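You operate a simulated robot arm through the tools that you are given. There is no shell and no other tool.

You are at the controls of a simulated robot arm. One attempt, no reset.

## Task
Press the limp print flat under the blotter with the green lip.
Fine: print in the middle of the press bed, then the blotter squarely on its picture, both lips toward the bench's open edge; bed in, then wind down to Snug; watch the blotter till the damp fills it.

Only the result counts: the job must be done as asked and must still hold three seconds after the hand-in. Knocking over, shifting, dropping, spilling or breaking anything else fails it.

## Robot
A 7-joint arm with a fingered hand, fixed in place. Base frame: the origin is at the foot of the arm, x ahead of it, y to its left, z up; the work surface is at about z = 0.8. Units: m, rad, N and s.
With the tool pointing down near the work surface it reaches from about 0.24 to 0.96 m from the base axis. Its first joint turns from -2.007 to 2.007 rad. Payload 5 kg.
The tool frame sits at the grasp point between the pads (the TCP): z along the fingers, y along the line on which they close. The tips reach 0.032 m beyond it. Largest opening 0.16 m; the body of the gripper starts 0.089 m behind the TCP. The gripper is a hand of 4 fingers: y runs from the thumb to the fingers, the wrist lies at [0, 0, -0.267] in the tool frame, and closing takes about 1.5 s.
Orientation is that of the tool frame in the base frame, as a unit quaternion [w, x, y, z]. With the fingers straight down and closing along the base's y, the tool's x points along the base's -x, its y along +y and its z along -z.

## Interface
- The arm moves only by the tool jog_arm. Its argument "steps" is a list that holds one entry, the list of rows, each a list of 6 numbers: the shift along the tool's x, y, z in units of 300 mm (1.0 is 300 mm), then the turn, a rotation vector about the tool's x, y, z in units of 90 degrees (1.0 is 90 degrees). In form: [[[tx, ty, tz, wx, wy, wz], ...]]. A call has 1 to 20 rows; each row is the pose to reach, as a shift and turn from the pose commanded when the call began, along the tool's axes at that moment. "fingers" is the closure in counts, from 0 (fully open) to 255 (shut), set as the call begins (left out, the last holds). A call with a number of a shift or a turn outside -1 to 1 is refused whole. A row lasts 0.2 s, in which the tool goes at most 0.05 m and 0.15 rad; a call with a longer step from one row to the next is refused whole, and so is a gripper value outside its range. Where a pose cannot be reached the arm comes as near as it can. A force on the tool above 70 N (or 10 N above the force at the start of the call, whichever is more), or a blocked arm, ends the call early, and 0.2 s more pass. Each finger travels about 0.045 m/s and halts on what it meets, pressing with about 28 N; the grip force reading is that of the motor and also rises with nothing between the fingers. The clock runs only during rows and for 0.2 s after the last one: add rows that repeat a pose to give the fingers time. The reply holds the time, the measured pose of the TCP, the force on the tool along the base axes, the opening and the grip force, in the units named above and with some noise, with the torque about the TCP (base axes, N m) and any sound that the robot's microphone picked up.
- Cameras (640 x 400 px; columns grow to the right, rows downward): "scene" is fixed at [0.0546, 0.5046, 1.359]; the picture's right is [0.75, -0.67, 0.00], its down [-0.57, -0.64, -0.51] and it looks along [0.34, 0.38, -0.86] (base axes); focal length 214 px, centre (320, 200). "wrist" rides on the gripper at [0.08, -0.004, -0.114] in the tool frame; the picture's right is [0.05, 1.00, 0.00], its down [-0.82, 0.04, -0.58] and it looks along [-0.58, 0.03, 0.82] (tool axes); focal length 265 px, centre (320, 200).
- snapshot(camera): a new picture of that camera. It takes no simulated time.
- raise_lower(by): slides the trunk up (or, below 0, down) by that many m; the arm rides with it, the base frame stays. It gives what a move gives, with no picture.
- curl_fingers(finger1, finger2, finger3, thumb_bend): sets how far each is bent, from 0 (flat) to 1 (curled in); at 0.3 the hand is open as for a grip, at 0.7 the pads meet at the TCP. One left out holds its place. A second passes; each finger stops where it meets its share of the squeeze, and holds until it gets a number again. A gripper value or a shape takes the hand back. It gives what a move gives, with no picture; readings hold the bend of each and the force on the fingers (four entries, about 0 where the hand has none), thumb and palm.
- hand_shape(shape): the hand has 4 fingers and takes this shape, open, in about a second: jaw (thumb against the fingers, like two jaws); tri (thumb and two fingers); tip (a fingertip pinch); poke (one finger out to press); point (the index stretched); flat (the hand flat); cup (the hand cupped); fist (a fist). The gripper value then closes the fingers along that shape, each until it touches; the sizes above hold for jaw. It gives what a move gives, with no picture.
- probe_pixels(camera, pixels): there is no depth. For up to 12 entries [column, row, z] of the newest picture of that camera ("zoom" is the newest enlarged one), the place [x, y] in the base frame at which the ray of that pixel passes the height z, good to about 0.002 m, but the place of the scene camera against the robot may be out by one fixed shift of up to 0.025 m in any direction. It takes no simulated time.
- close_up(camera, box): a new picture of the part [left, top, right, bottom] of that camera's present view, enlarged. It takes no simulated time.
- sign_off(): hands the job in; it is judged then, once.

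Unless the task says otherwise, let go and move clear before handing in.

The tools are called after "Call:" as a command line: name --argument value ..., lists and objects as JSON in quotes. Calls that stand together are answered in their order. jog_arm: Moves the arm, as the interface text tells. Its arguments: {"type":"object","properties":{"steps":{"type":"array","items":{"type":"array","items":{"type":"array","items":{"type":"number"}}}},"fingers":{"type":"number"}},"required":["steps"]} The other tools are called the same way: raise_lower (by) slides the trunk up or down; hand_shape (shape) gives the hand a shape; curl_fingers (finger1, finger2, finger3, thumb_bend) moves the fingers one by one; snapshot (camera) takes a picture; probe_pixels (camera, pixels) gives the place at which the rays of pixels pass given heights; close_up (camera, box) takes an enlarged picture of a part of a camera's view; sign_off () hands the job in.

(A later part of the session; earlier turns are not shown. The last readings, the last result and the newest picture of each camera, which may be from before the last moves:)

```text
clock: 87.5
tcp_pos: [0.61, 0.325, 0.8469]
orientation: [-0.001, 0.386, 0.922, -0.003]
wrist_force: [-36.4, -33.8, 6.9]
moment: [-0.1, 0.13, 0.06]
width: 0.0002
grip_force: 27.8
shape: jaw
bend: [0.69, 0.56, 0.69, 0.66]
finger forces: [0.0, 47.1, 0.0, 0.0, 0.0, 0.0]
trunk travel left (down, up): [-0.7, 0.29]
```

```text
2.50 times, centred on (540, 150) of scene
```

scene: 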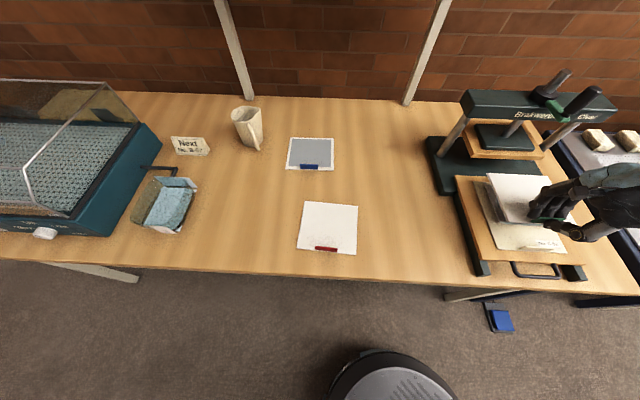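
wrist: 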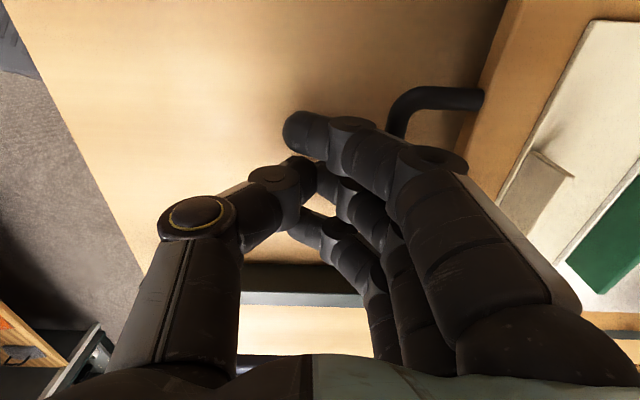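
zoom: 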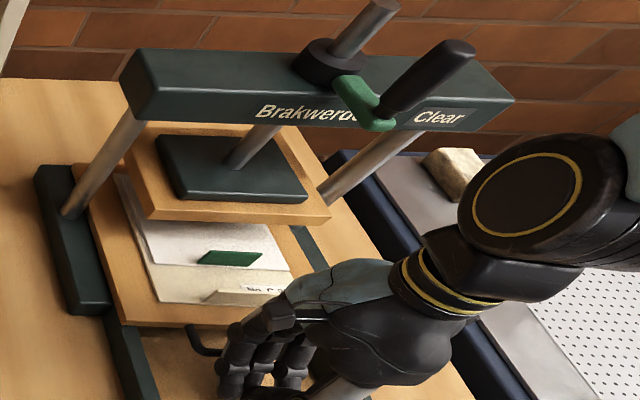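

The push now reads about 50 N against the stop, so the bed is fully in. I'll back away and lift clear, then check the bed and blotter.

Call:
jog_arm --steps '[[[0, -0.04, 0, 0, 0, 0], [0, -0.1, 0, 0, 0, 0], [0, -0.2, 0, 0, 0, 0], [0, -0.3, 0, 0, 0, 0], [0, -0.35, -0.12, 0, 0, 0], [0, -0.35, -0.25, 0, 0, 0], [0, -0.35, -0.4, 0, 0, 0], [0, -0.35, -0.55, 0, 0, 0], [0, -0.35, -0.7, 0, 0, 0], [0, -0.35, -0.7, 0, 0, 0]]]'

Call:
snapshot --camera "wrist"

Call:
close_up --camera "scene" --box '[440, 70, 640, 230]'

```text
clock: 89.7
tcp_pos: [0.5392, 0.257, 1.0574]
orientation: [0.0, 0.386, 0.922, 0.0]
wrist_force: [-0.1, 0.1, -0.5]
moment: [-0.03, 0.0, 0.01]
width: 0.0
grip_force: 27.9
shape: jaw
bend: [0.69, 0.61, 0.69, 0.67]
finger forces: [0.0, 0.0, 0.0, 0.1, 0.0, 0.1]
trunk travel left (down, up): [-0.7, 0.29]
```

```text
taken
```

wrist: 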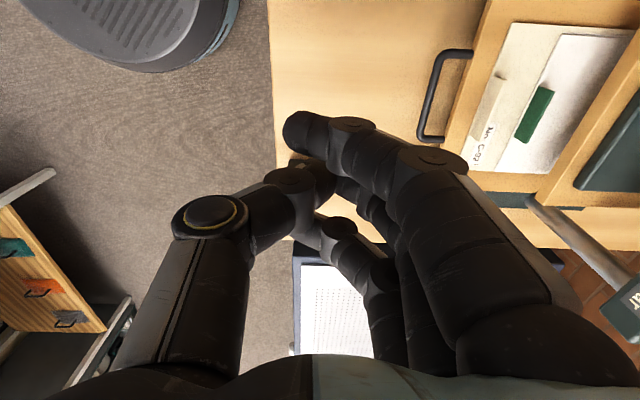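

```text
2.50 times, centred on (540, 150) of scene
```

zoom: 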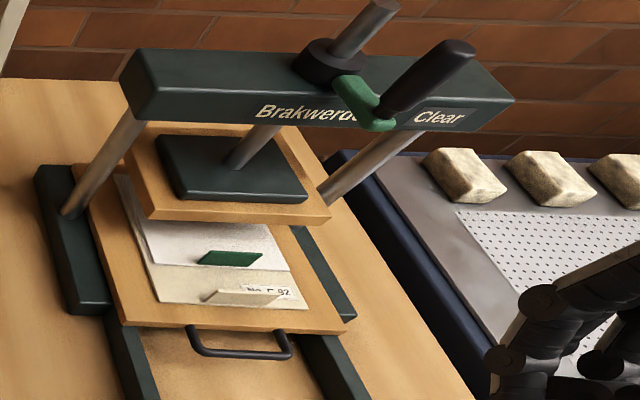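

The bed is back exactly at its "in" position, with the green lip just in front of the platen and the print unmoved. Now for the crank: I'll rise, open the hand and turn it 90° so the camera faces the press.

Call:
jog_arm --steps '[[[0, 0, -0.08, 0, 0, -0.083], [0, 0, -0.16, 0, 0, -0.167], [0, 0, -0.24, 0, 0, -0.25], [0, 0, -0.32, 0, 0, -0.333], [0, 0, -0.4, 0, 0, -0.417], [0, 0, -0.48, 0, 0, -0.5], [0, 0, -0.56, 0, 0, -0.583], [0, 0, -0.56, 0, 0, -0.667], [0, 0, -0.56, 0, 0, -0.75], [0, 0, -0.56, 0, 0, -0.833], [0, 0, -0.56, 0, 0, -0.917], [0, 0, -0.56, 0, 0, -1.0], [0, 0, -0.56, 0, 0, -1.0]]]' --fingers 130

Call:
snapshot --camera "wrist"

```text
clock: 92.5
tcp_pos: [0.5385, 0.2561, 1.2241]
orientation: [0.0, -0.38, 0.925, 0.0]
wrist_force: [-0.3, 0.3, -0.3]
moment: [0.03, -0.03, -0.02]
width: 0.0782
grip_force: 0.1
shape: jaw
bend: [0.72, 0.72, 0.72, 0.7]
finger forces: [0.0, 0.0, 0.0, 0.0, 0.1, 0.0]
trunk travel left (down, up): [-0.7, 0.29]
```

```text
taken
```

wrist: 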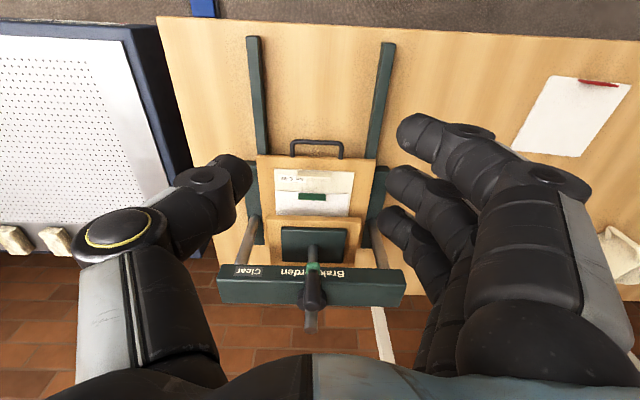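

The camera now faces the press with the crank at (313,285). I'll enlarge to measure the grip, screw and beam from this viewpoint.

Call:
close_up --camera "wrist" --box '[210, 210, 410, 335]'

Call:
close_up --camera "wrist" --box '[240, 140, 400, 240]'

```text
3.20 times, centred on (310, 272) of wrist
```

zoom: 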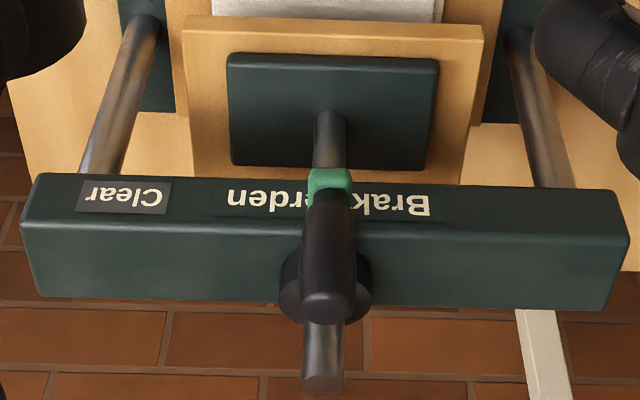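

```text
4.00 times, centred on (320, 190) of wrist
```

zoom: 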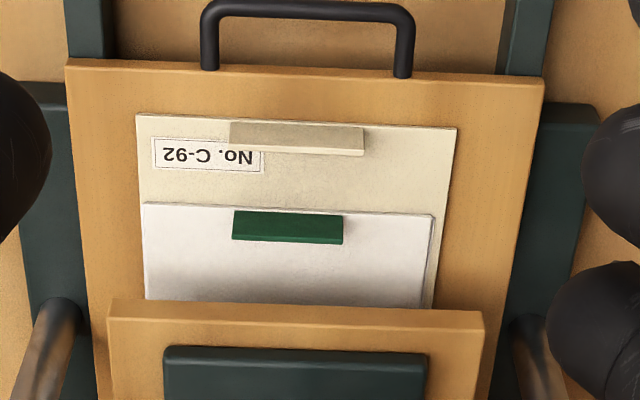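

The crank grip is a vertical cylinder at about u=0.199, v=0.8165, z 1.06–1.12, and the screw axis is near v=0.910. I'll move above the grip with the hand open and look.

Call:
jog_arm --steps '[[[-0.12, 0.001, 0, 0, 0, 0], [-0.24, 0.002, 0, 0, 0, 0], [-0.36, 0.003, 0, 0, 0, 0], [-0.48, 0.004, 0, 0, 0, 0], [-0.6, 0.005, 0, 0, 0, 0], [-0.72, 0.006, 0, 0, 0, 0], [-0.849, 0.0073, 0, 0, 0, 0], [-0.849, 0.0073, 0, 0, 0, 0]]]'

Call:
snapshot --camera "wrist"

Call:
close_up --camera "scene" --box '[440, 40, 640, 200]'

```text
clock: 94.3
tcp_pos: [0.7208, 0.4357, 1.226]
orientation: [0.0, -0.378, 0.926, 0.0]
wrist_force: [-0.4, 0.0, 0.3]
moment: [0.02, 0.0, -0.01]
width: 0.0781
grip_force: 0.0
shape: jaw
bend: [0.72, 0.72, 0.72, 0.7]
finger forces: [0.0, 0.0, 0.1, 0.1, 0.1, 0.1]
trunk travel left (down, up): [-0.7, 0.29]
```

```text
taken
```

wrist: 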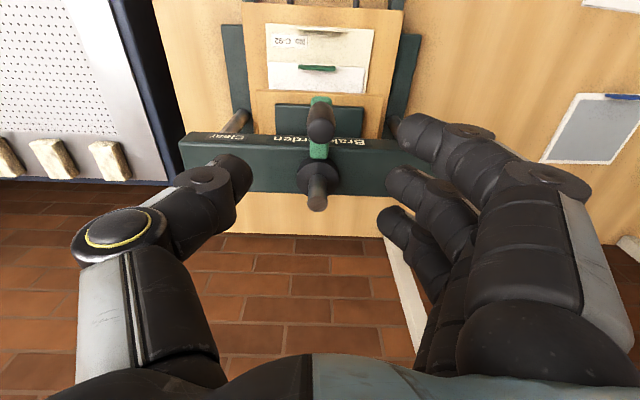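

```text
2.50 times, centred on (540, 120) of scene
```

zoom: 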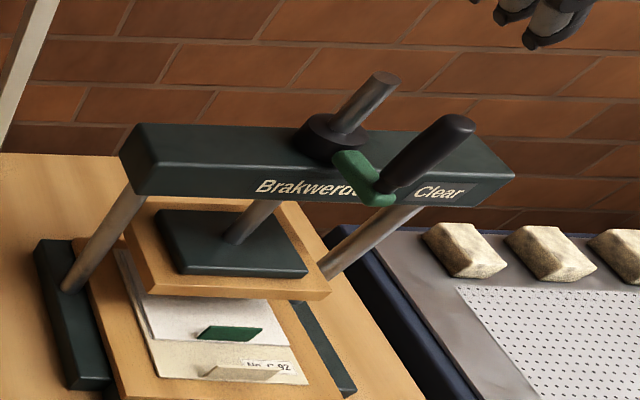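

The grip at (320,120) is right below the TCP (expected (320,128)). I'll descend so the fingers straddle it.

Call:
jog_arm --steps '[[[0, 0, 0.08, 0, 0, 0], [0, 0, 0.16, 0, 0, 0], [0, 0, 0.24, 0, 0, 0], [0, 0, 0.32, 0, 0, 0], [0, 0, 0.39, 0, 0, 0], [0, 0, 0.39, 0, 0, 0]]]'

Call:
snapshot --camera "wrist"

Call:
close_up --camera "scene" --box '[440, 40, 640, 200]'

```text
clock: 95.7
tcp_pos: [0.7206, 0.4355, 1.1076]
orientation: [0.001, -0.378, 0.926, 0.001]
wrist_force: [-0.9, 0.3, -0.6]
moment: [0.03, 0.04, -0.02]
width: 0.0782
grip_force: 0.0
shape: jaw
bend: [0.72, 0.72, 0.72, 0.7]
finger forces: [0.1, 0.1, 0.1, 0.0, 0.0, 0.0]
trunk travel left (down, up): [-0.7, 0.29]
```

```text
taken
```

wrist: 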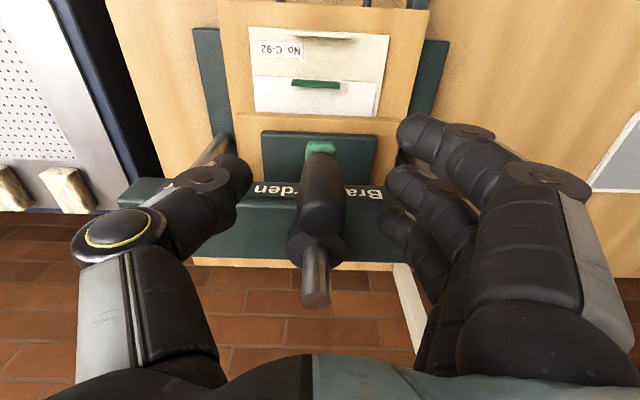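

```text
2.50 times, centred on (540, 120) of scene
```

zoom: 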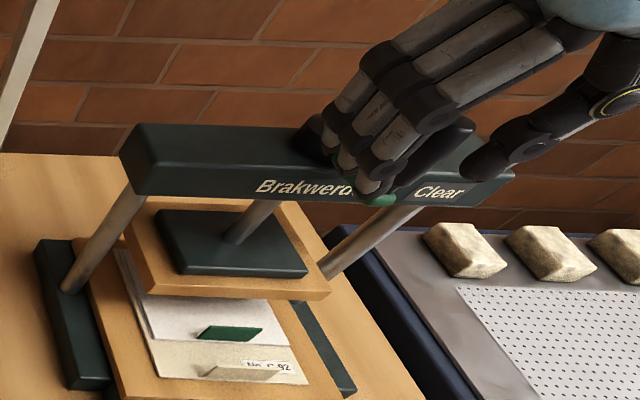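

The hand straddles the grip with the fingers either side of (320,185). I'll close on it.

Call:
jog_arm --steps '[[[0, 0, 0, 0, 0, 0], [0, 0, 0, 0, 0, 0], [0, 0, 0, 0, 0, 0], [0, 0, 0, 0, 0, 0], [0, 0, 0, 0, 0, 0], [0, 0, 0, 0, 0, 0], [0, 0, 0, 0, 0, 0]]]' --fingers 255

Call:
snapshot --camera "wrist"

```text
clock: 97.3
tcp_pos: [0.721, 0.4348, 1.1067]
orientation: [0.0, -0.379, 0.926, -0.001]
wrist_force: [3.3, -3.2, -2.1]
moment: [0.11, 0.11, 0.01]
width: 0.0058
grip_force: 28.1
shape: jaw
bend: [0.69, 0.72, 0.69, 0.7]
finger forces: [0.0, 15.1, 0.0, 0.0, 18.6, 0.1]
trunk travel left (down, up): [-0.7, 0.29]
```

```text
taken
```

wrist: 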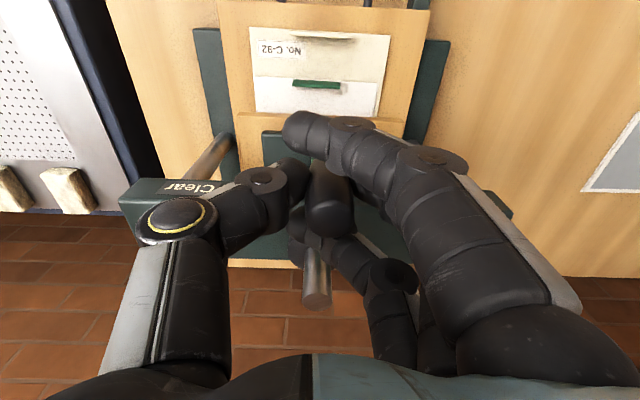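

The thumb and middle finger hold the grip while the other two fingers wrap it, which makes a good cage. I'll turn clockwise (seen from above) by 40° and see whether the platen moves down.

Call:
jog_arm --steps '[[[-0.0043, 0.0542, 0, 0, 0, 0], [-0.0179, 0.1068, 0, 0, 0, 0], [-0.0404, 0.1562, 0, 0, 0, 0], [-0.0712, 0.201, 0, 0, 0, 0], [-0.0712, 0.201, 0, 0, 0, 0]]]'

Call:
snapshot --camera "wrist"

Call:
close_up --camera "scene" --box '[440, 40, 640, 200]'

```text
clock: 98.5
tcp_pos: [0.6927, 0.495, 1.1066]
orientation: [0.0, -0.379, 0.925, 0.001]
wrist_force: [9.6, -1.6, -3.4]
moment: [-0.05, -0.1, -0.12]
width: 0.0049
grip_force: 27.2
shape: jaw
bend: [0.69, 0.72, 0.69, 0.71]
finger forces: [0.1, 9.8, 5.6, 0.0, 17.6, 0.1]
trunk travel left (down, up): [-0.7, 0.29]
```

```text
taken
```

wrist: 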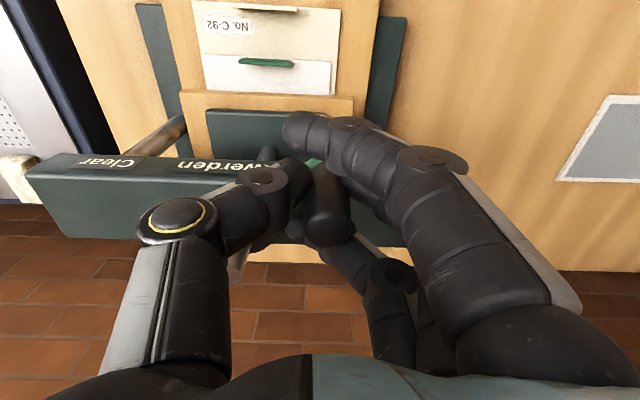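

```text
2.50 times, centred on (540, 120) of scene
```

zoom: 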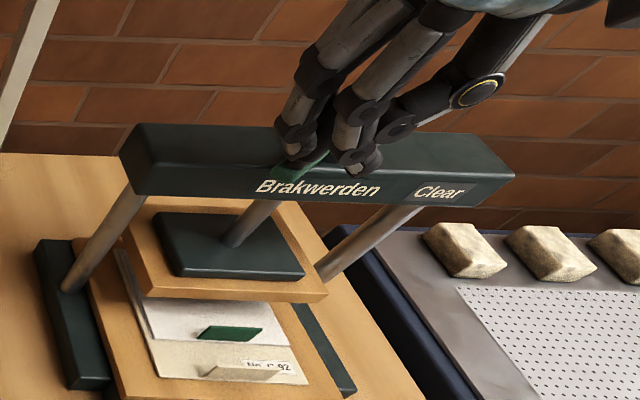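

The crank followed and the platen has dropped slightly; the label still reads "Clear". I'll continue clockwise to 90°.

Call:
jog_arm --steps '[[[-0.038, 0.0367, 0, 0, 0, 0], [-0.0813, 0.0673, 0, 0, 0, 0], [-0.1293, 0.0903, 0, 0, 0, 0], [-0.1803, 0.1047, 0, 0, 0, 0], [-0.2333, 0.1097, 0, 0, 0, 0], [-0.2333, 0.1097, 0, 0, 0, 0]]]'

Call:
snapshot --camera "wrist"

Call:
close_up --camera "scene" --box '[440, 40, 640, 200]'

```text
clock: 99.9
tcp_pos: [0.7229, 0.5635, 1.1085]
orientation: [0.001, -0.379, 0.925, 0.001]
wrist_force: [20.8, -30.9, 0.9]
moment: [-0.66, -0.32, -0.34]
width: 0.0069
grip_force: 28.2
shape: jaw
bend: [0.69, 0.73, 0.69, 0.7]
finger forces: [0.1, 4.0, 5.1, 0.0, 37.0, 0.0]
trunk travel left (down, up): [-0.7, 0.29]
```

```text
taken
```

wrist: 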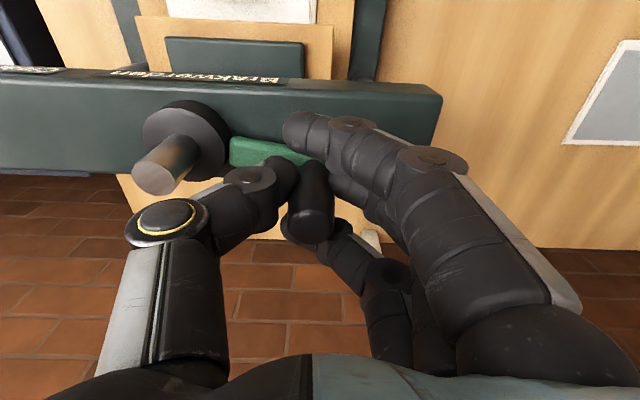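

```text
2.50 times, centred on (540, 120) of scene
```

zoom: 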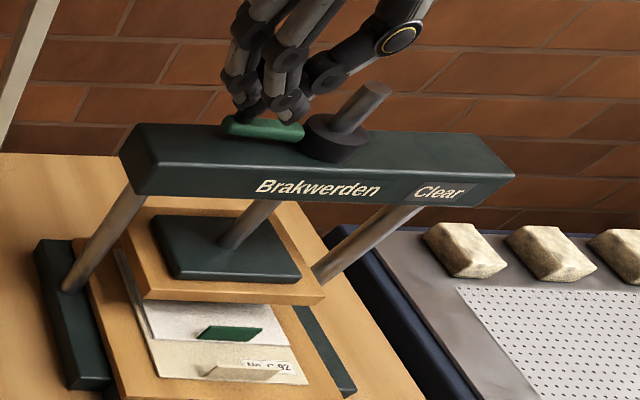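

The platen keeps dropping (the screw's top at zoom (375,92) is lower), label still "Clear", but I'm pulling about 37 N outward, so the true radius is nearer 0.083 m. I'll correct the circle and continue to 135°.

Call:
jog_arm --steps '[[[0.0008, -0.0267, 0, 0, 0, 0], [-0.042, -0.034, 0, 0, 0, 0], [-0.0873, -0.0503, 0, 0, 0, 0], [-0.1293, -0.074, 0, 0, 0, 0], [-0.1667, -0.1047, 0, 0, 0, 0], [-0.1667, -0.1047, 0, 0, 0, 0]]]'

Call:
snapshot --camera "wrist"

Call:
close_up --camera "scene" --box '[440, 40, 640, 200]'

```text
clock: 101.3
tcp_pos: [0.7767, 0.5786, 1.1079]
orientation: [0.0, -0.378, 0.926, 0.002]
wrist_force: [-3.5, -22.2, -0.8]
moment: [-0.39, 0.17, -0.13]
width: 0.0058
grip_force: 28.2
shape: jaw
bend: [0.69, 0.73, 0.69, 0.7]
finger forces: [0.0, 11.5, 2.5, 0.0, 26.9, 0.0]
trunk travel left (down, up): [-0.7, 0.29]
```

```text
taken
```

wrist: 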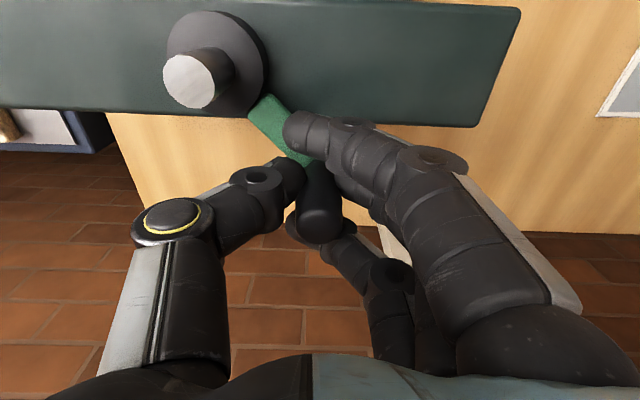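

```text
2.50 times, centred on (540, 120) of scene
```

zoom: 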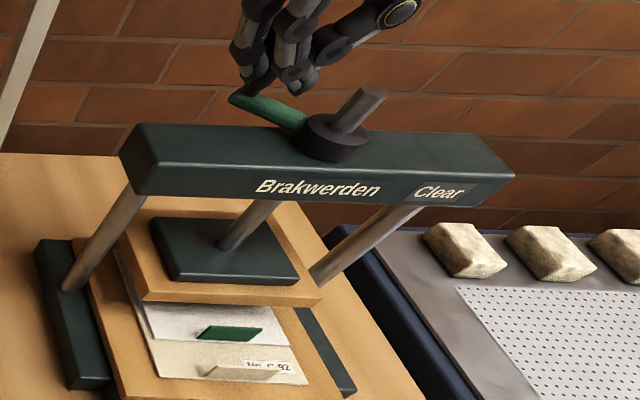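

The arm still reaches well here, and the platen is lower again. Fitting the contact points gives a circle centred at (0.197, 0.8975) with radius 0.080, so I'll follow that to the back.

Call:
jog_arm --steps '[[[0, -0.0117, 0, 0, 0, 0], [-0.027, -0.0497, 0, 0, 0, 0], [-0.0473, -0.092, 0, 0, 0, 0], [-0.0597, -0.1367, 0, 0, 0, 0], [-0.0643, -0.1833, 0, 0, 0, 0], [-0.0643, -0.1833, 0, 0, 0, 0]]]'

Call:
snapshot --camera "wrist"

Call:
close_up --camera "scene" --box '[440, 40, 640, 200]'

```text
clock: 102.7
tcp_pos: [0.8303, 0.5541, 1.1092]
orientation: [0.002, -0.379, 0.926, 0.001]
wrist_force: [1.9, 8.0, -0.3]
moment: [0.26, 0.11, 0.02]
width: 0.0041
grip_force: 28.0
shape: jaw
bend: [0.69, 0.73, 0.68, 0.7]
finger forces: [0.0, 13.3, 9.9, 0.1, 14.6, 0.0]
trunk travel left (down, up): [-0.7, 0.29]
```

```text
taken
```

wrist: 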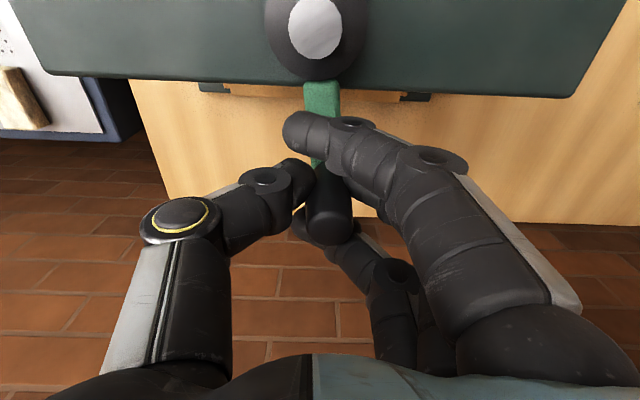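

```text
2.50 times, centred on (540, 120) of scene
```

zoom: 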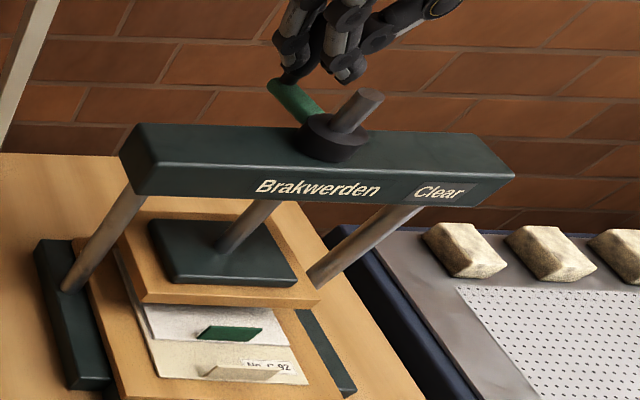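

The crank reached the back with little force (8 N), the platen lower, label still "Clear". Continuing round the right side to 270°.

Call:
jog_arm --steps '[[[0.0037, -0.0467, 0, 0, 0, 0], [0.015, -0.0918, 0, 0, 0, 0], [0.0347, -0.1343, 0, 0, 0, 0], [0.061, -0.173, 0, 0, 0, 0], [0.0937, -0.2063, 0, 0, 0, 0], [0.0937, -0.2063, 0, 0, 0, 0]]]'

Call:
close_up --camera "scene" --box '[440, 40, 640, 200]'

```text
clock: 104.1
tcp_pos: [0.8571, 0.488, 1.1073]
orientation: [0.001, -0.377, 0.926, 0.0]
wrist_force: [48.8, -6.1, 10.8]
moment: [-0.52, -0.52, -0.38]
width: 0.0074
grip_force: 27.9
shape: jaw
bend: [0.69, 0.73, 0.68, 0.72]
finger forces: [0.1, 5.8, 35.1, 0.0, 34.8, 0.0]
trunk travel left (down, up): [-0.7, 0.29]
```

```text
2.50 times, centred on (540, 120) of scene
```

zoom: 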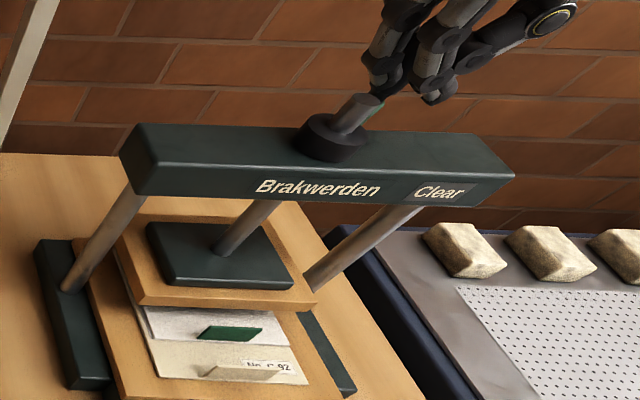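

The force has risen to about 49 N pointing outward, so the hand is a few millimetres inside the grip's true circle here. I'll look at the wrist view before correcting.

Call:
snapshot --camera "wrist"

Call:
close_up --camera "wrist" --box '[200, 0, 440, 260]'

```text
taken
```

wrist: 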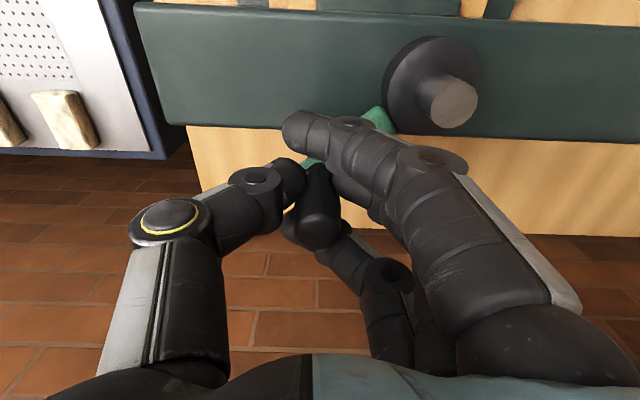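

```text
1.54 times, centred on (320, 130) of wrist
```

zoom: 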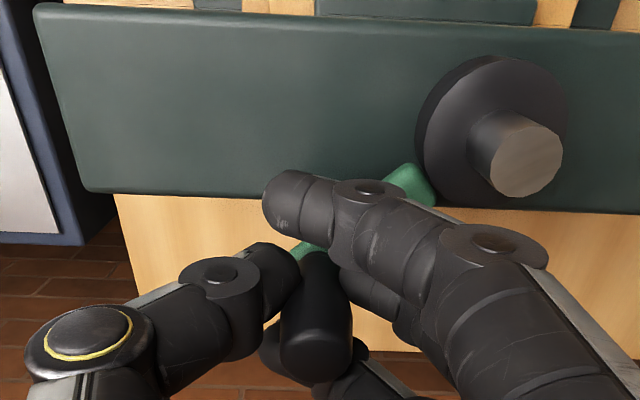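

The wrist view puts the screw axis at about (0.200, 0.903), so my circle was slightly off to the left. I'll re-centre and continue to 270°.

Call:
jog_arm --steps '[[[-0.0195, -0.0151, 0, 0, 0, 0], [0.019, -0.043, 0, 0, 0, 0], [0.0627, -0.0637, 0, 0, 0, 0], [0.1087, -0.0767, 0, 0, 0, 0], [0.1563, -0.0817, 0, 0, 0, 0], [0.1563, -0.0817, 0, 0, 0, 0]]]'

Call:
snapshot --camera "wrist"

Call:
close_up --camera "scene" --box '[440, 40, 640, 200]'

```text
clock: 105.5
tcp_pos: [0.8391, 0.4368, 1.1081]
orientation: [0.0, -0.379, 0.925, 0.0]
wrist_force: [21.6, -21.0, 6.0]
moment: [-0.58, -0.23, -0.3]
width: 0.0075
grip_force: 28.4
shape: jaw
bend: [0.69, 0.73, 0.69, 0.72]
finger forces: [0.0, 8.1, 17.8, 0.0, 35.2, 0.1]
trunk travel left (down, up): [-0.7, 0.29]
```

```text
taken
```

wrist: 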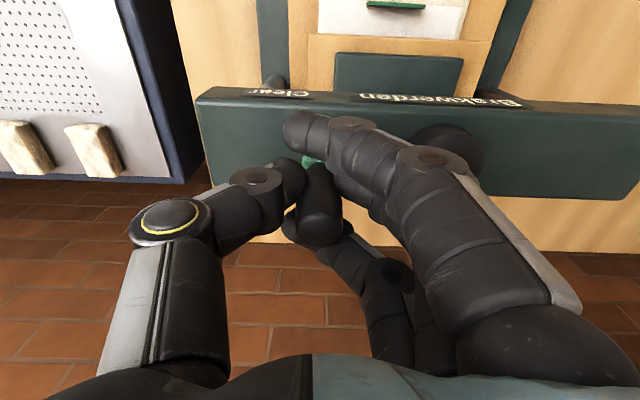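

```text
2.50 times, centred on (540, 120) of scene
```

zoom: 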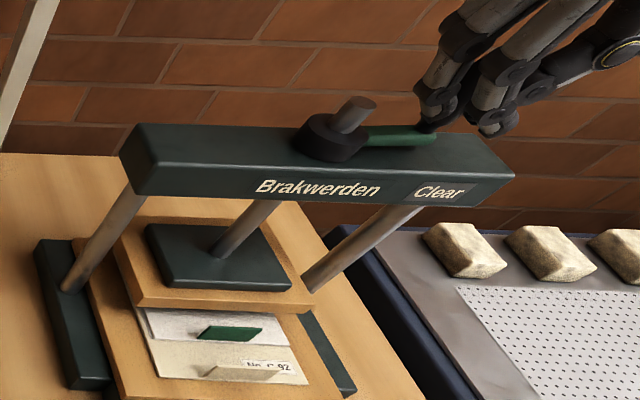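

The platen keeps descending, label still "Clear". The grip still pulls the hand outward about 30 N, so I'll widen the circle slightly and continue to 330°.

Call:
jog_arm --steps '[[[0.0315, -0.0193, 0, 0, 0, 0], [0.0558, -0.0161, 0, 0, 0, 0], [0.1039, -0.0035, 0, 0, 0, 0], [0.1492, 0.017, 0, 0, 0, 0], [0.1904, 0.045, 0, 0, 0, 0], [0.2257, 0.08, 0, 0, 0, 0], [0.2543, 0.12, 0, 0, 0, 0], [0.2543, 0.12, 0, 0, 0, 0]]]'

Call:
snapshot --camera "wrist"

Call:
close_up --camera "scene" --box '[440, 40, 640, 200]'

```text
clock: 107.3
tcp_pos: [0.7547, 0.4074, 1.1081]
orientation: [-0.002, -0.378, 0.926, 0.0]
wrist_force: [-10.6, -37.4, -3.4]
moment: [-0.75, 0.3, -0.12]
width: 0.0066
grip_force: 27.5
shape: jaw
bend: [0.69, 0.72, 0.69, 0.71]
finger forces: [0.1, 13.6, 4.1, 0.1, 32.6, 0.0]
trunk travel left (down, up): [-0.7, 0.29]
```

```text
taken
```

wrist: 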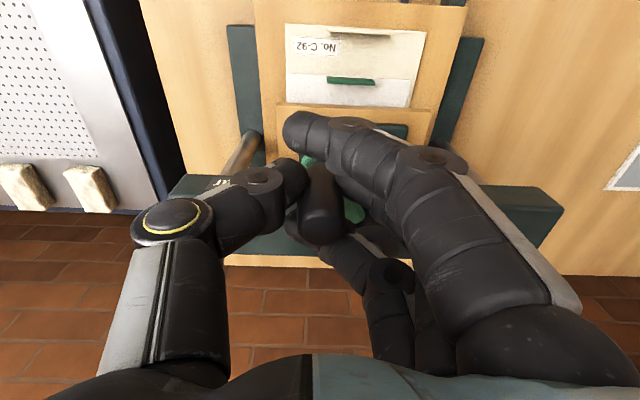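

```text
2.50 times, centred on (540, 120) of scene
```

zoom: 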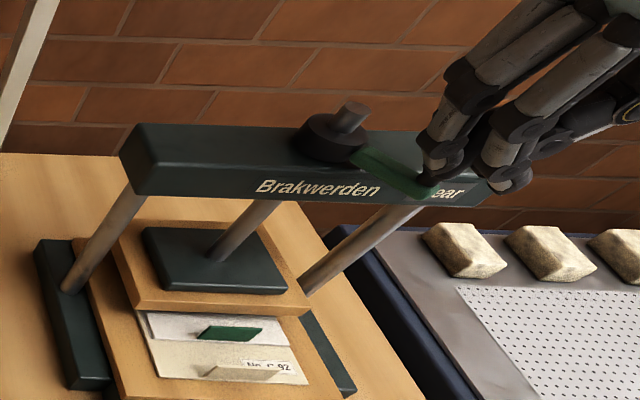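

The hand is holding well, the platen has come down roughly 2.5 cm in this turn, and the label is still "Clear" (partly hidden). I'll finish the turn to the front position and then re-centre the grip.

Call:
jog_arm --steps '[[[0.0313, 0.0383, 0, 0, 0, 0], [0.045, 0.0897, 0, 0, 0, 0], [0.0463, 0.1423, 0, 0, 0, 0], [0.0463, 0.1423, 0, 0, 0, 0]]]'

Call:
jog_arm --steps '[[[0, 0, 0, 0, 0, 0], [0, 0, 0, 0, 0, 0], [0, 0, 0, 0, 0, 0], [0, 0, 0, 0, 0, 0]]]' --fingers 160

Call:
snapshot --camera "wrist"

Call:
close_up --camera "scene" --box '[440, 40, 640, 200]'

```text
clock: 108.3
tcp_pos: [0.7149, 0.4329, 1.1082]
orientation: [0.0, -0.38, 0.925, 0.001]
wrist_force: [-23.4, -19.3, -6.5]
moment: [-0.34, 0.61, 0.2]
width: 0.0044
grip_force: 28.0
shape: jaw
bend: [0.69, 0.72, 0.68, 0.71]
finger forces: [0.0, 19.9, 3.4, 0.0, 20.6, 0.0]
trunk travel left (down, up): [-0.7, 0.29]
```

```text
clock: 109.3
tcp_pos: [0.7173, 0.4329, 1.1086]
orientation: [0.001, -0.379, 0.926, 0.001]
wrist_force: [0.5, 0.2, -0.7]
moment: [-0.04, -0.03, 0.02]
width: 0.059
grip_force: 0.1
shape: jaw
bend: [0.73, 0.73, 0.73, 0.7]
finger forces: [0.0, 0.0, 0.0, 0.1, 0.1, 0.0]
trunk travel left (down, up): [-0.7, 0.29]
```

```text
taken
```

wrist: 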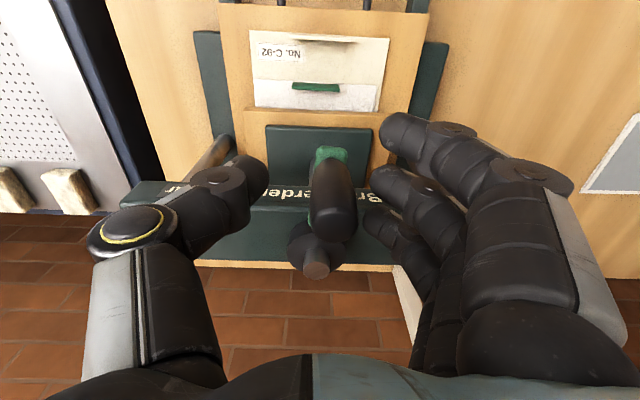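

```text
2.50 times, centred on (540, 120) of scene
```

zoom: 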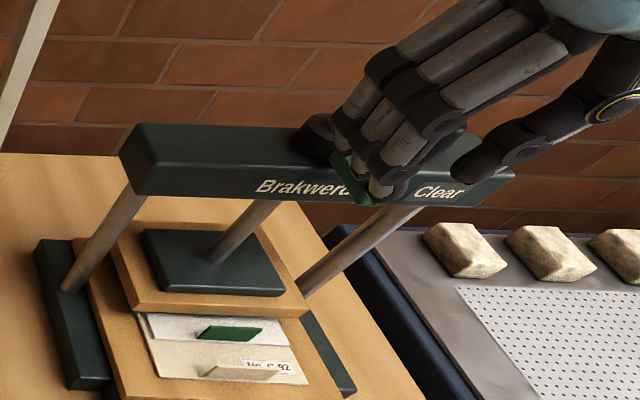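

One full turn is done; the screw's top is much lower and the platen is perhaps a centimetre above the blotter, label still "Clear". I'll re-centre on the grip (now at column ~335) and close again.

Call:
jog_arm --steps '[[[-0.01, 0.025, 0, 0, 0, 0], [-0.01, 0.025, 0, 0, 0, 0]]]'

Call:
jog_arm --steps '[[[0, 0, 0, 0, 0, 0], [0, 0, 0, 0, 0, 0], [0, 0, 0, 0, 0, 0], [0, 0, 0, 0, 0, 0], [0, 0, 0, 0, 0, 0], [0, 0, 0, 0, 0, 0]]]' --fingers 255

Call:
snapshot --camera "wrist"

Call:
close_up --camera "scene" --box '[460, 100, 580, 200]'

```text
clock: 109.9
tcp_pos: [0.7147, 0.44, 1.1087]
orientation: [-0.001, -0.379, 0.925, 0.0]
wrist_force: [-0.1, -0.5, -0.3]
moment: [0.0, -0.01, 0.0]
width: 0.0591
grip_force: 0.1
shape: jaw
bend: [0.73, 0.73, 0.73, 0.7]
finger forces: [0.1, 0.0, 0.0, 0.0, 0.1, 0.0]
trunk travel left (down, up): [-0.7, 0.29]
```

```text
clock: 111.3
tcp_pos: [0.7145, 0.44, 1.1067]
orientation: [-0.001, -0.379, 0.926, 0.0]
wrist_force: [1.9, -2.7, -3.5]
moment: [0.09, 0.12, 0.02]
width: 0.0056
grip_force: 28.5
shape: jaw
bend: [0.69, 0.72, 0.69, 0.7]
finger forces: [0.0, 14.2, 0.0, 0.0, 18.7, 0.0]
trunk travel left (down, up): [-0.7, 0.29]
```

```text
taken
```

wrist: 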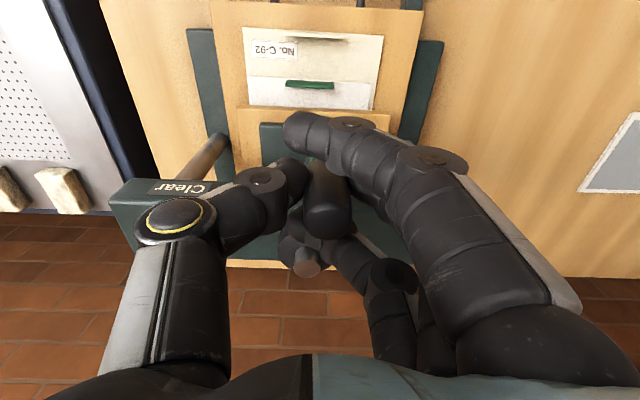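

```text
4.00 times, centred on (520, 150) of scene
```

zoom: 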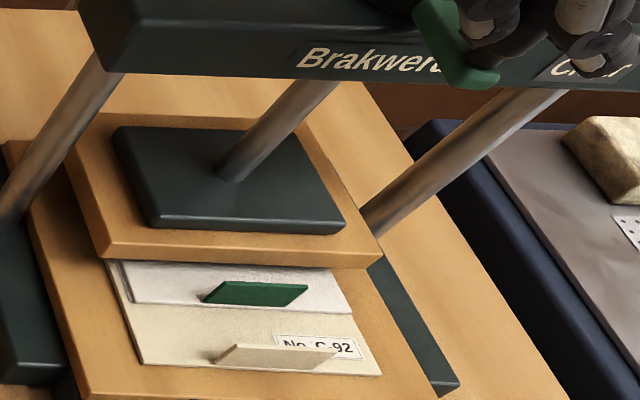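

The grip is firm again. I'll turn in smaller stages now, first to about 40° of the second turn, and check the label.

Call:
jog_arm --steps '[[[-0.0077, 0.0484, 0, 0, 0, 0], [-0.0193, 0.0862, 0, 0, 0, 0], [-0.036, 0.1214, 0, 0, 0, 0], [-0.064, 0.162, 0, 0, 0, 0], [-0.064, 0.162, 0, 0, 0, 0]]]'

Call:
close_up --camera "scene" --box '[440, 70, 640, 200]'

Call:
close_up --camera "scene" --box '[460, 130, 560, 200]'

```text
clock: 112.5
tcp_pos: [0.6965, 0.4886, 1.1069]
orientation: [0.001, -0.378, 0.926, 0.001]
wrist_force: [11.9, -3.0, -4.9]
moment: [0.04, -0.14, -0.05]
width: 0.0056
grip_force: 28.3
shape: jaw
bend: [0.69, 0.72, 0.69, 0.7]
finger forces: [0.1, 10.2, 0.0, 0.0, 20.5, 0.1]
trunk travel left (down, up): [-0.7, 0.29]
```

```text
3.08 times, centred on (540, 135) of scene
```

zoom: 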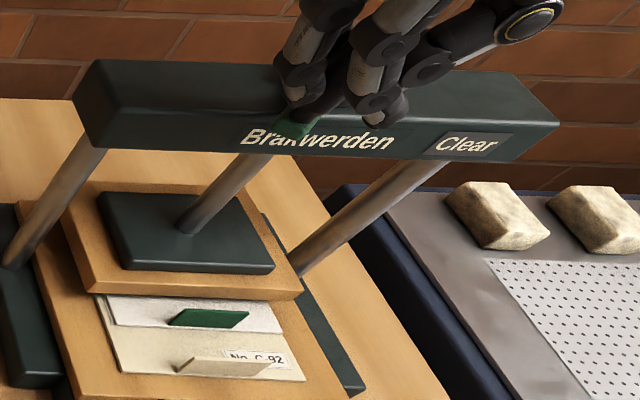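

```text
5.71 times, centred on (510, 165) of scene
```

zoom: 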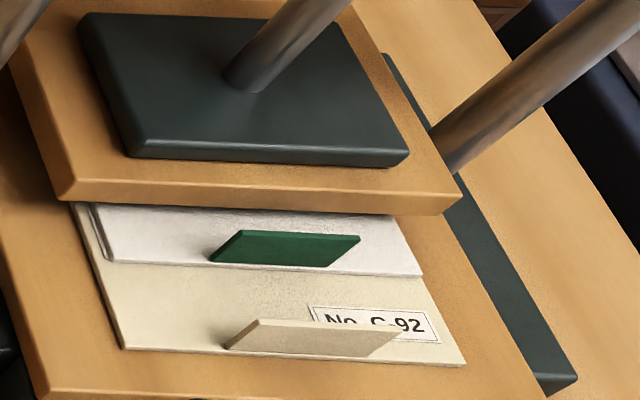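

Still "Clear", with a visible gap above the blotter. Continuing to 70°.

Call:
jog_arm --steps '[[[-0.0343, 0.035, 0, 0, 0, 0], [-0.0743, 0.0637, 0, 0, 0, 0], [-0.1183, 0.085, 0, 0, 0, 0], [-0.1183, 0.085, 0, 0, 0, 0]]]'

Call:
close_up --camera "scene" --box '[440, 70, 640, 200]'

Call:
close_up --camera "scene" --box '[460, 130, 560, 200]'

```text
clock: 113.5
tcp_pos: [0.7036, 0.5309, 1.1073]
orientation: [0.002, -0.379, 0.925, 0.001]
wrist_force: [13.7, -9.0, -4.1]
moment: [-0.13, -0.27, -0.1]
width: 0.0064
grip_force: 28.3
shape: jaw
bend: [0.69, 0.72, 0.69, 0.7]
finger forces: [0.0, 8.7, 0.0, 0.0, 26.2, 0.1]
trunk travel left (down, up): [-0.7, 0.29]
```

```text
3.08 times, centred on (540, 135) of scene
```

zoom: 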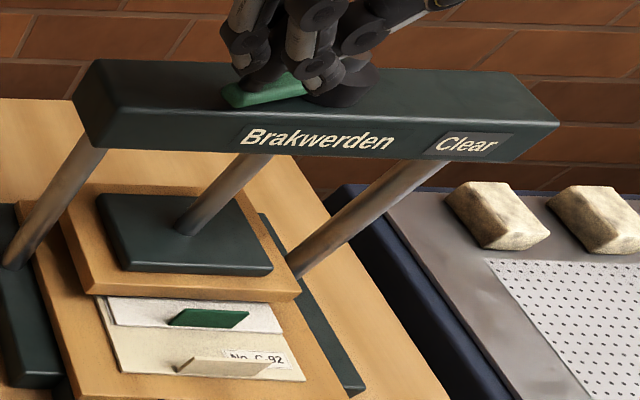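

```text
5.71 times, centred on (510, 165) of scene
```

zoom: 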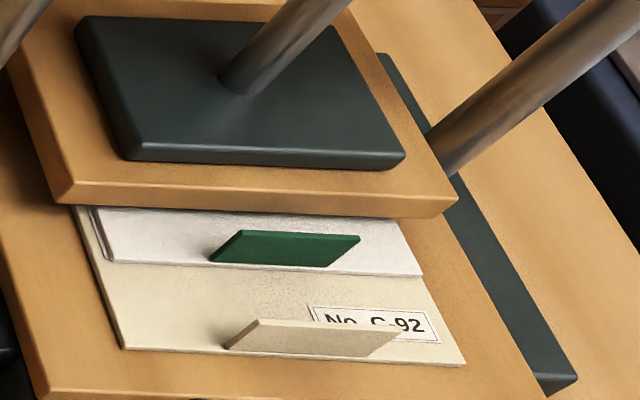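

Still "Clear"; each 30° lowers the platen about 2.6 mm, with around a centimetre to go. Continuing to 120°.

Call:
jog_arm --steps '[[[-0.0473, 0.013, 0, 0, 0, 0], [-0.096, 0.018, 0, 0, 0, 0], [-0.1453, 0.014, 0, 0, 0, 0], [-0.1927, 0.002, 0, 0, 0, 0], [-0.2377, -0.0183, 0, 0, 0, 0], [-0.2377, -0.0183, 0, 0, 0, 0]]]'

Call:
close_up --camera "scene" --box '[440, 70, 640, 200]'

Call:
close_up --camera "scene" --box '[460, 130, 560, 200]'

```text
clock: 114.9
tcp_pos: [0.7559, 0.5766, 1.1074]
orientation: [0.0, -0.379, 0.926, 0.0]
wrist_force: [2.4, -19.2, -4.7]
moment: [-0.34, 0.0, -0.06]
width: 0.0061
grip_force: 28.0
shape: jaw
bend: [0.69, 0.72, 0.69, 0.7]
finger forces: [0.0, 10.7, 0.0, 0.0, 26.5, 0.0]
trunk travel left (down, up): [-0.7, 0.29]
```

```text
3.08 times, centred on (540, 135) of scene
```

zoom: 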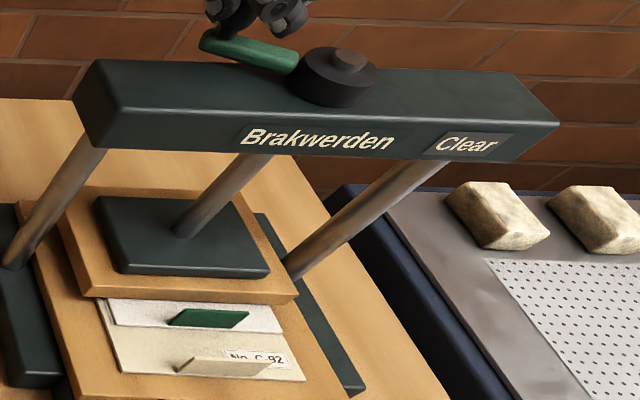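

```text
5.71 times, centred on (510, 165) of scene
```

zoom: 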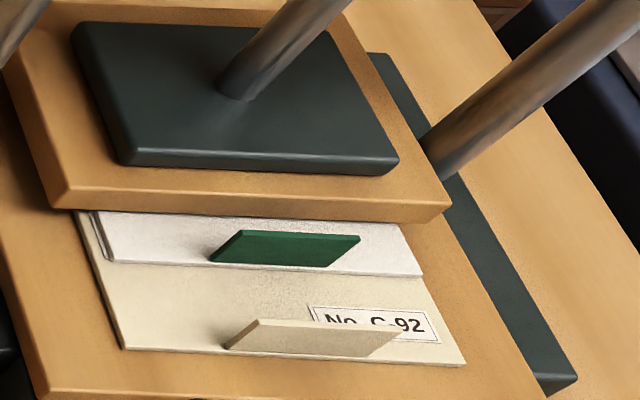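

Still "Clear" with perhaps 7–8 mm left. I'll go on to 150° and check again.

Call:
jog_arm --steps '[[[-0.0313, -0.0317, 0, 0, 0, 0], [-0.066, -0.0653, 0, 0, 0, 0], [-0.094, -0.1047, 0, 0, 0, 0], [-0.094, -0.1047, 0, 0, 0, 0]]]'

Call:
close_up --camera "scene" --box '[440, 70, 640, 200]'

Call:
close_up --camera "scene" --box '[460, 130, 560, 200]'

```text
clock: 115.9
tcp_pos: [0.7976, 0.5758, 1.1073]
orientation: [0.001, -0.379, 0.925, 0.001]
wrist_force: [-5.6, -8.7, -7.5]
moment: [-0.03, 0.2, 0.02]
width: 0.005
grip_force: 28.7
shape: jaw
bend: [0.69, 0.71, 0.69, 0.7]
finger forces: [0.0, 14.9, 0.1, 0.0, 17.2, 0.0]
trunk travel left (down, up): [-0.7, 0.29]
```

```text
3.08 times, centred on (540, 135) of scene
```

zoom: 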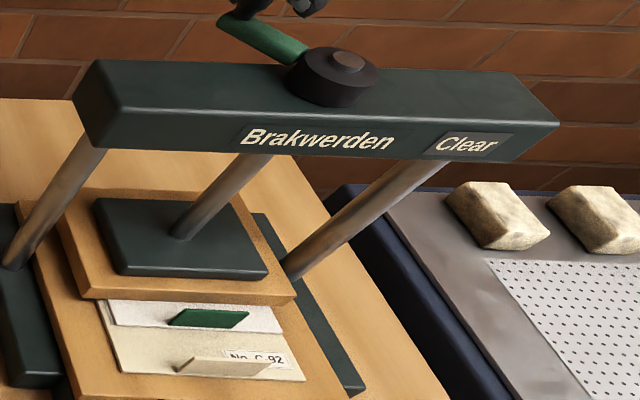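

```text
5.71 times, centred on (510, 165) of scene
```

zoom: 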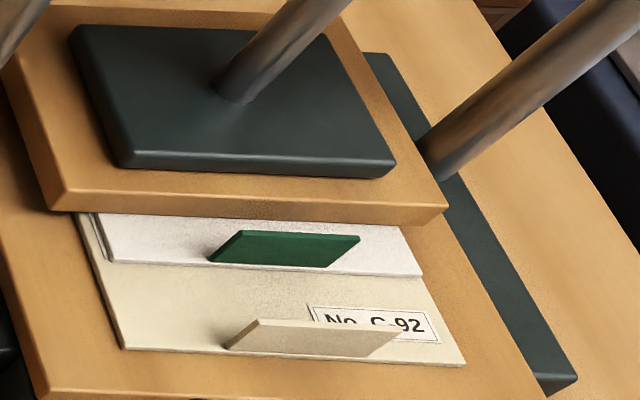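

Call:
jog_arm --steps '[[[-0.0207, -0.0433, 0, 0, 0, 0], [-0.0337, -0.09, 0, 0, 0, 0], [-0.0383, -0.138, 0, 0, 0, 0], [-0.0383, -0.138, 0, 0, 0, 0]]]'

Call:
close_up --camera "scene" --box '[440, 70, 640, 200]'

Call:
close_up --camera "scene" --box '[460, 130, 560, 200]'

```text
clock: 116.9
tcp_pos: [0.8349, 0.555, 1.1089]
orientation: [0.002, -0.379, 0.925, 0.0]
wrist_force: [-4.2, 13.0, 3.6]
moment: [0.45, 0.34, 0.0]
width: 0.0043
grip_force: 28.2
shape: jaw
bend: [0.69, 0.7, 0.69, 0.72]
finger forces: [0.0, 19.1, 0.0, 0.0, 8.7, 0.1]
trunk travel left (down, up): [-0.7, 0.29]
```

```text
3.08 times, centred on (540, 135) of scene
```

zoom: 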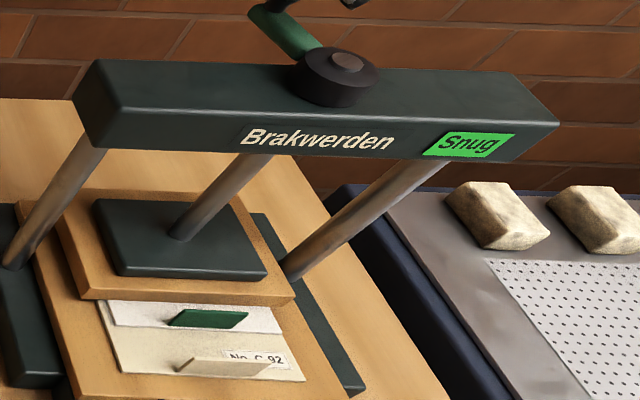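

```text
5.71 times, centred on (510, 165) of scene
```

zoom: 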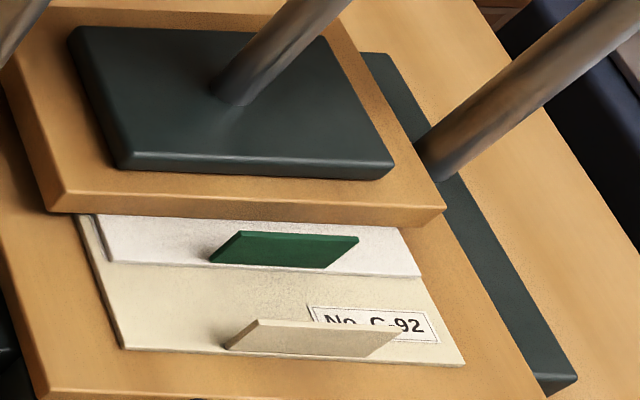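

The plate now reads "Snug" on green, with a light 12 N resistance at the crank. I stop turning here and will open the hand, checking that the label holds.

Call:
jog_arm --steps '[[[0, 0.004, 0, 0, 0, 0], [0, 0.004, 0, 0, 0, 0], [0, 0.004, 0, 0, 0, 0], [0, 0.004, 0, 0, 0, 0], [0, 0.004, 0, 0, 0, 0], [0, 0.004, 0, 0, 0, 0]]]' --fingers 140

Call:
snapshot --camera "wrist"

Call:
close_up --camera "scene" --box '[440, 70, 640, 200]'

```text
clock: 118.3
tcp_pos: [0.835, 0.5551, 1.1078]
orientation: [0.0, -0.379, 0.925, 0.001]
wrist_force: [0.0, -1.0, 0.4]
moment: [-0.03, 0.0, 0.0]
width: 0.0718
grip_force: 0.0
shape: jaw
bend: [0.73, 0.73, 0.73, 0.7]
finger forces: [0.0, 0.0, 0.1, 0.0, 0.0, 0.2]
trunk travel left (down, up): [-0.7, 0.29]
```

```text
taken
```

wrist: 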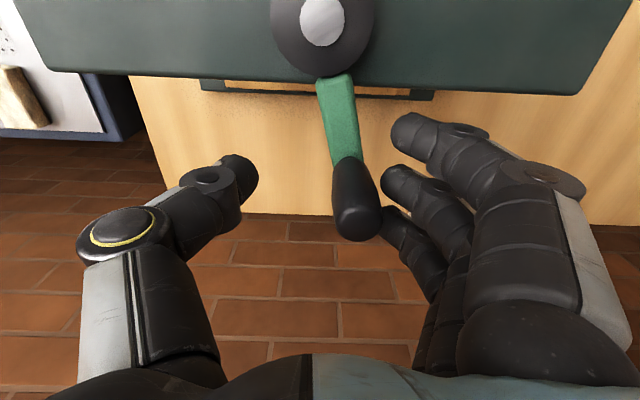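

```text
3.08 times, centred on (540, 135) of scene
```

zoom: 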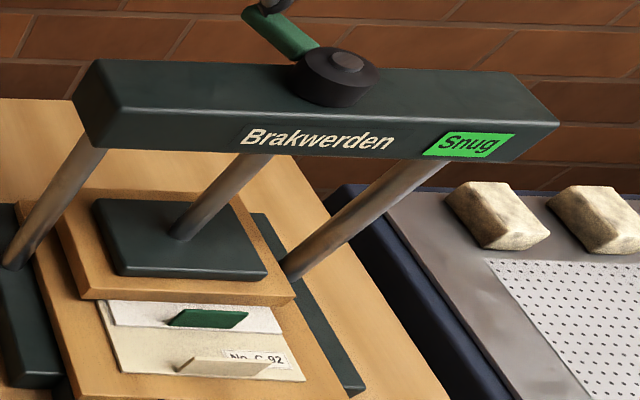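

The label stays "Snug" after letting go; the crank eased back a little, with its grip at wrist (357,200), close to the fingers. I'll centre the open hand around it and lift straight off.

Call:
jog_arm --steps '[[[0, 0.02, 0, 0, 0, 0], [0, 0.04, 0, 0, 0, 0], [0, 0.055, 0, 0, 0, 0], [0, 0.055, 0, 0, 0, 0]]]'

Call:
snapshot --camera "wrist"

Call:
close_up --camera "scene" --box '[440, 70, 640, 200]'

```text
clock: 119.3
tcp_pos: [0.8224, 0.5658, 1.1075]
orientation: [0.0, -0.379, 0.926, 0.0]
wrist_force: [-1.3, -0.4, -0.2]
moment: [0.03, 0.0, -0.01]
width: 0.0715
grip_force: 0.0
shape: jaw
bend: [0.73, 0.73, 0.73, 0.7]
finger forces: [0.0, 0.0, 0.0, 0.0, 0.1, 0.0]
trunk travel left (down, up): [-0.7, 0.29]
```

```text
taken
```

wrist: 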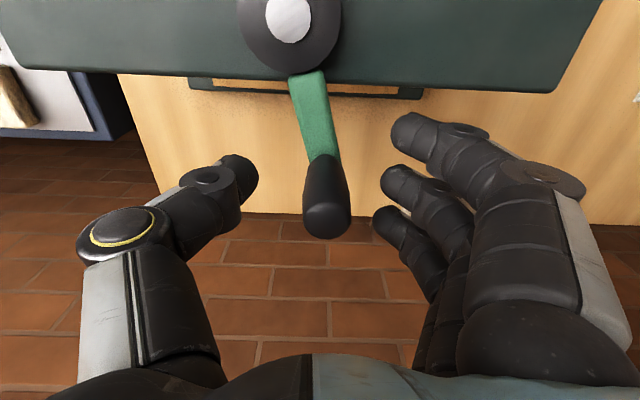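

```text
3.08 times, centred on (540, 135) of scene
```

zoom: 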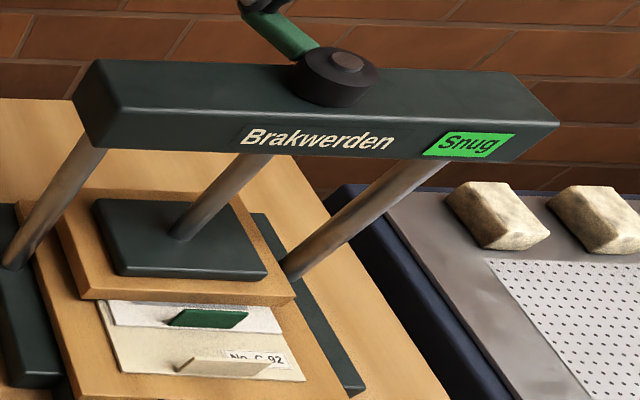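

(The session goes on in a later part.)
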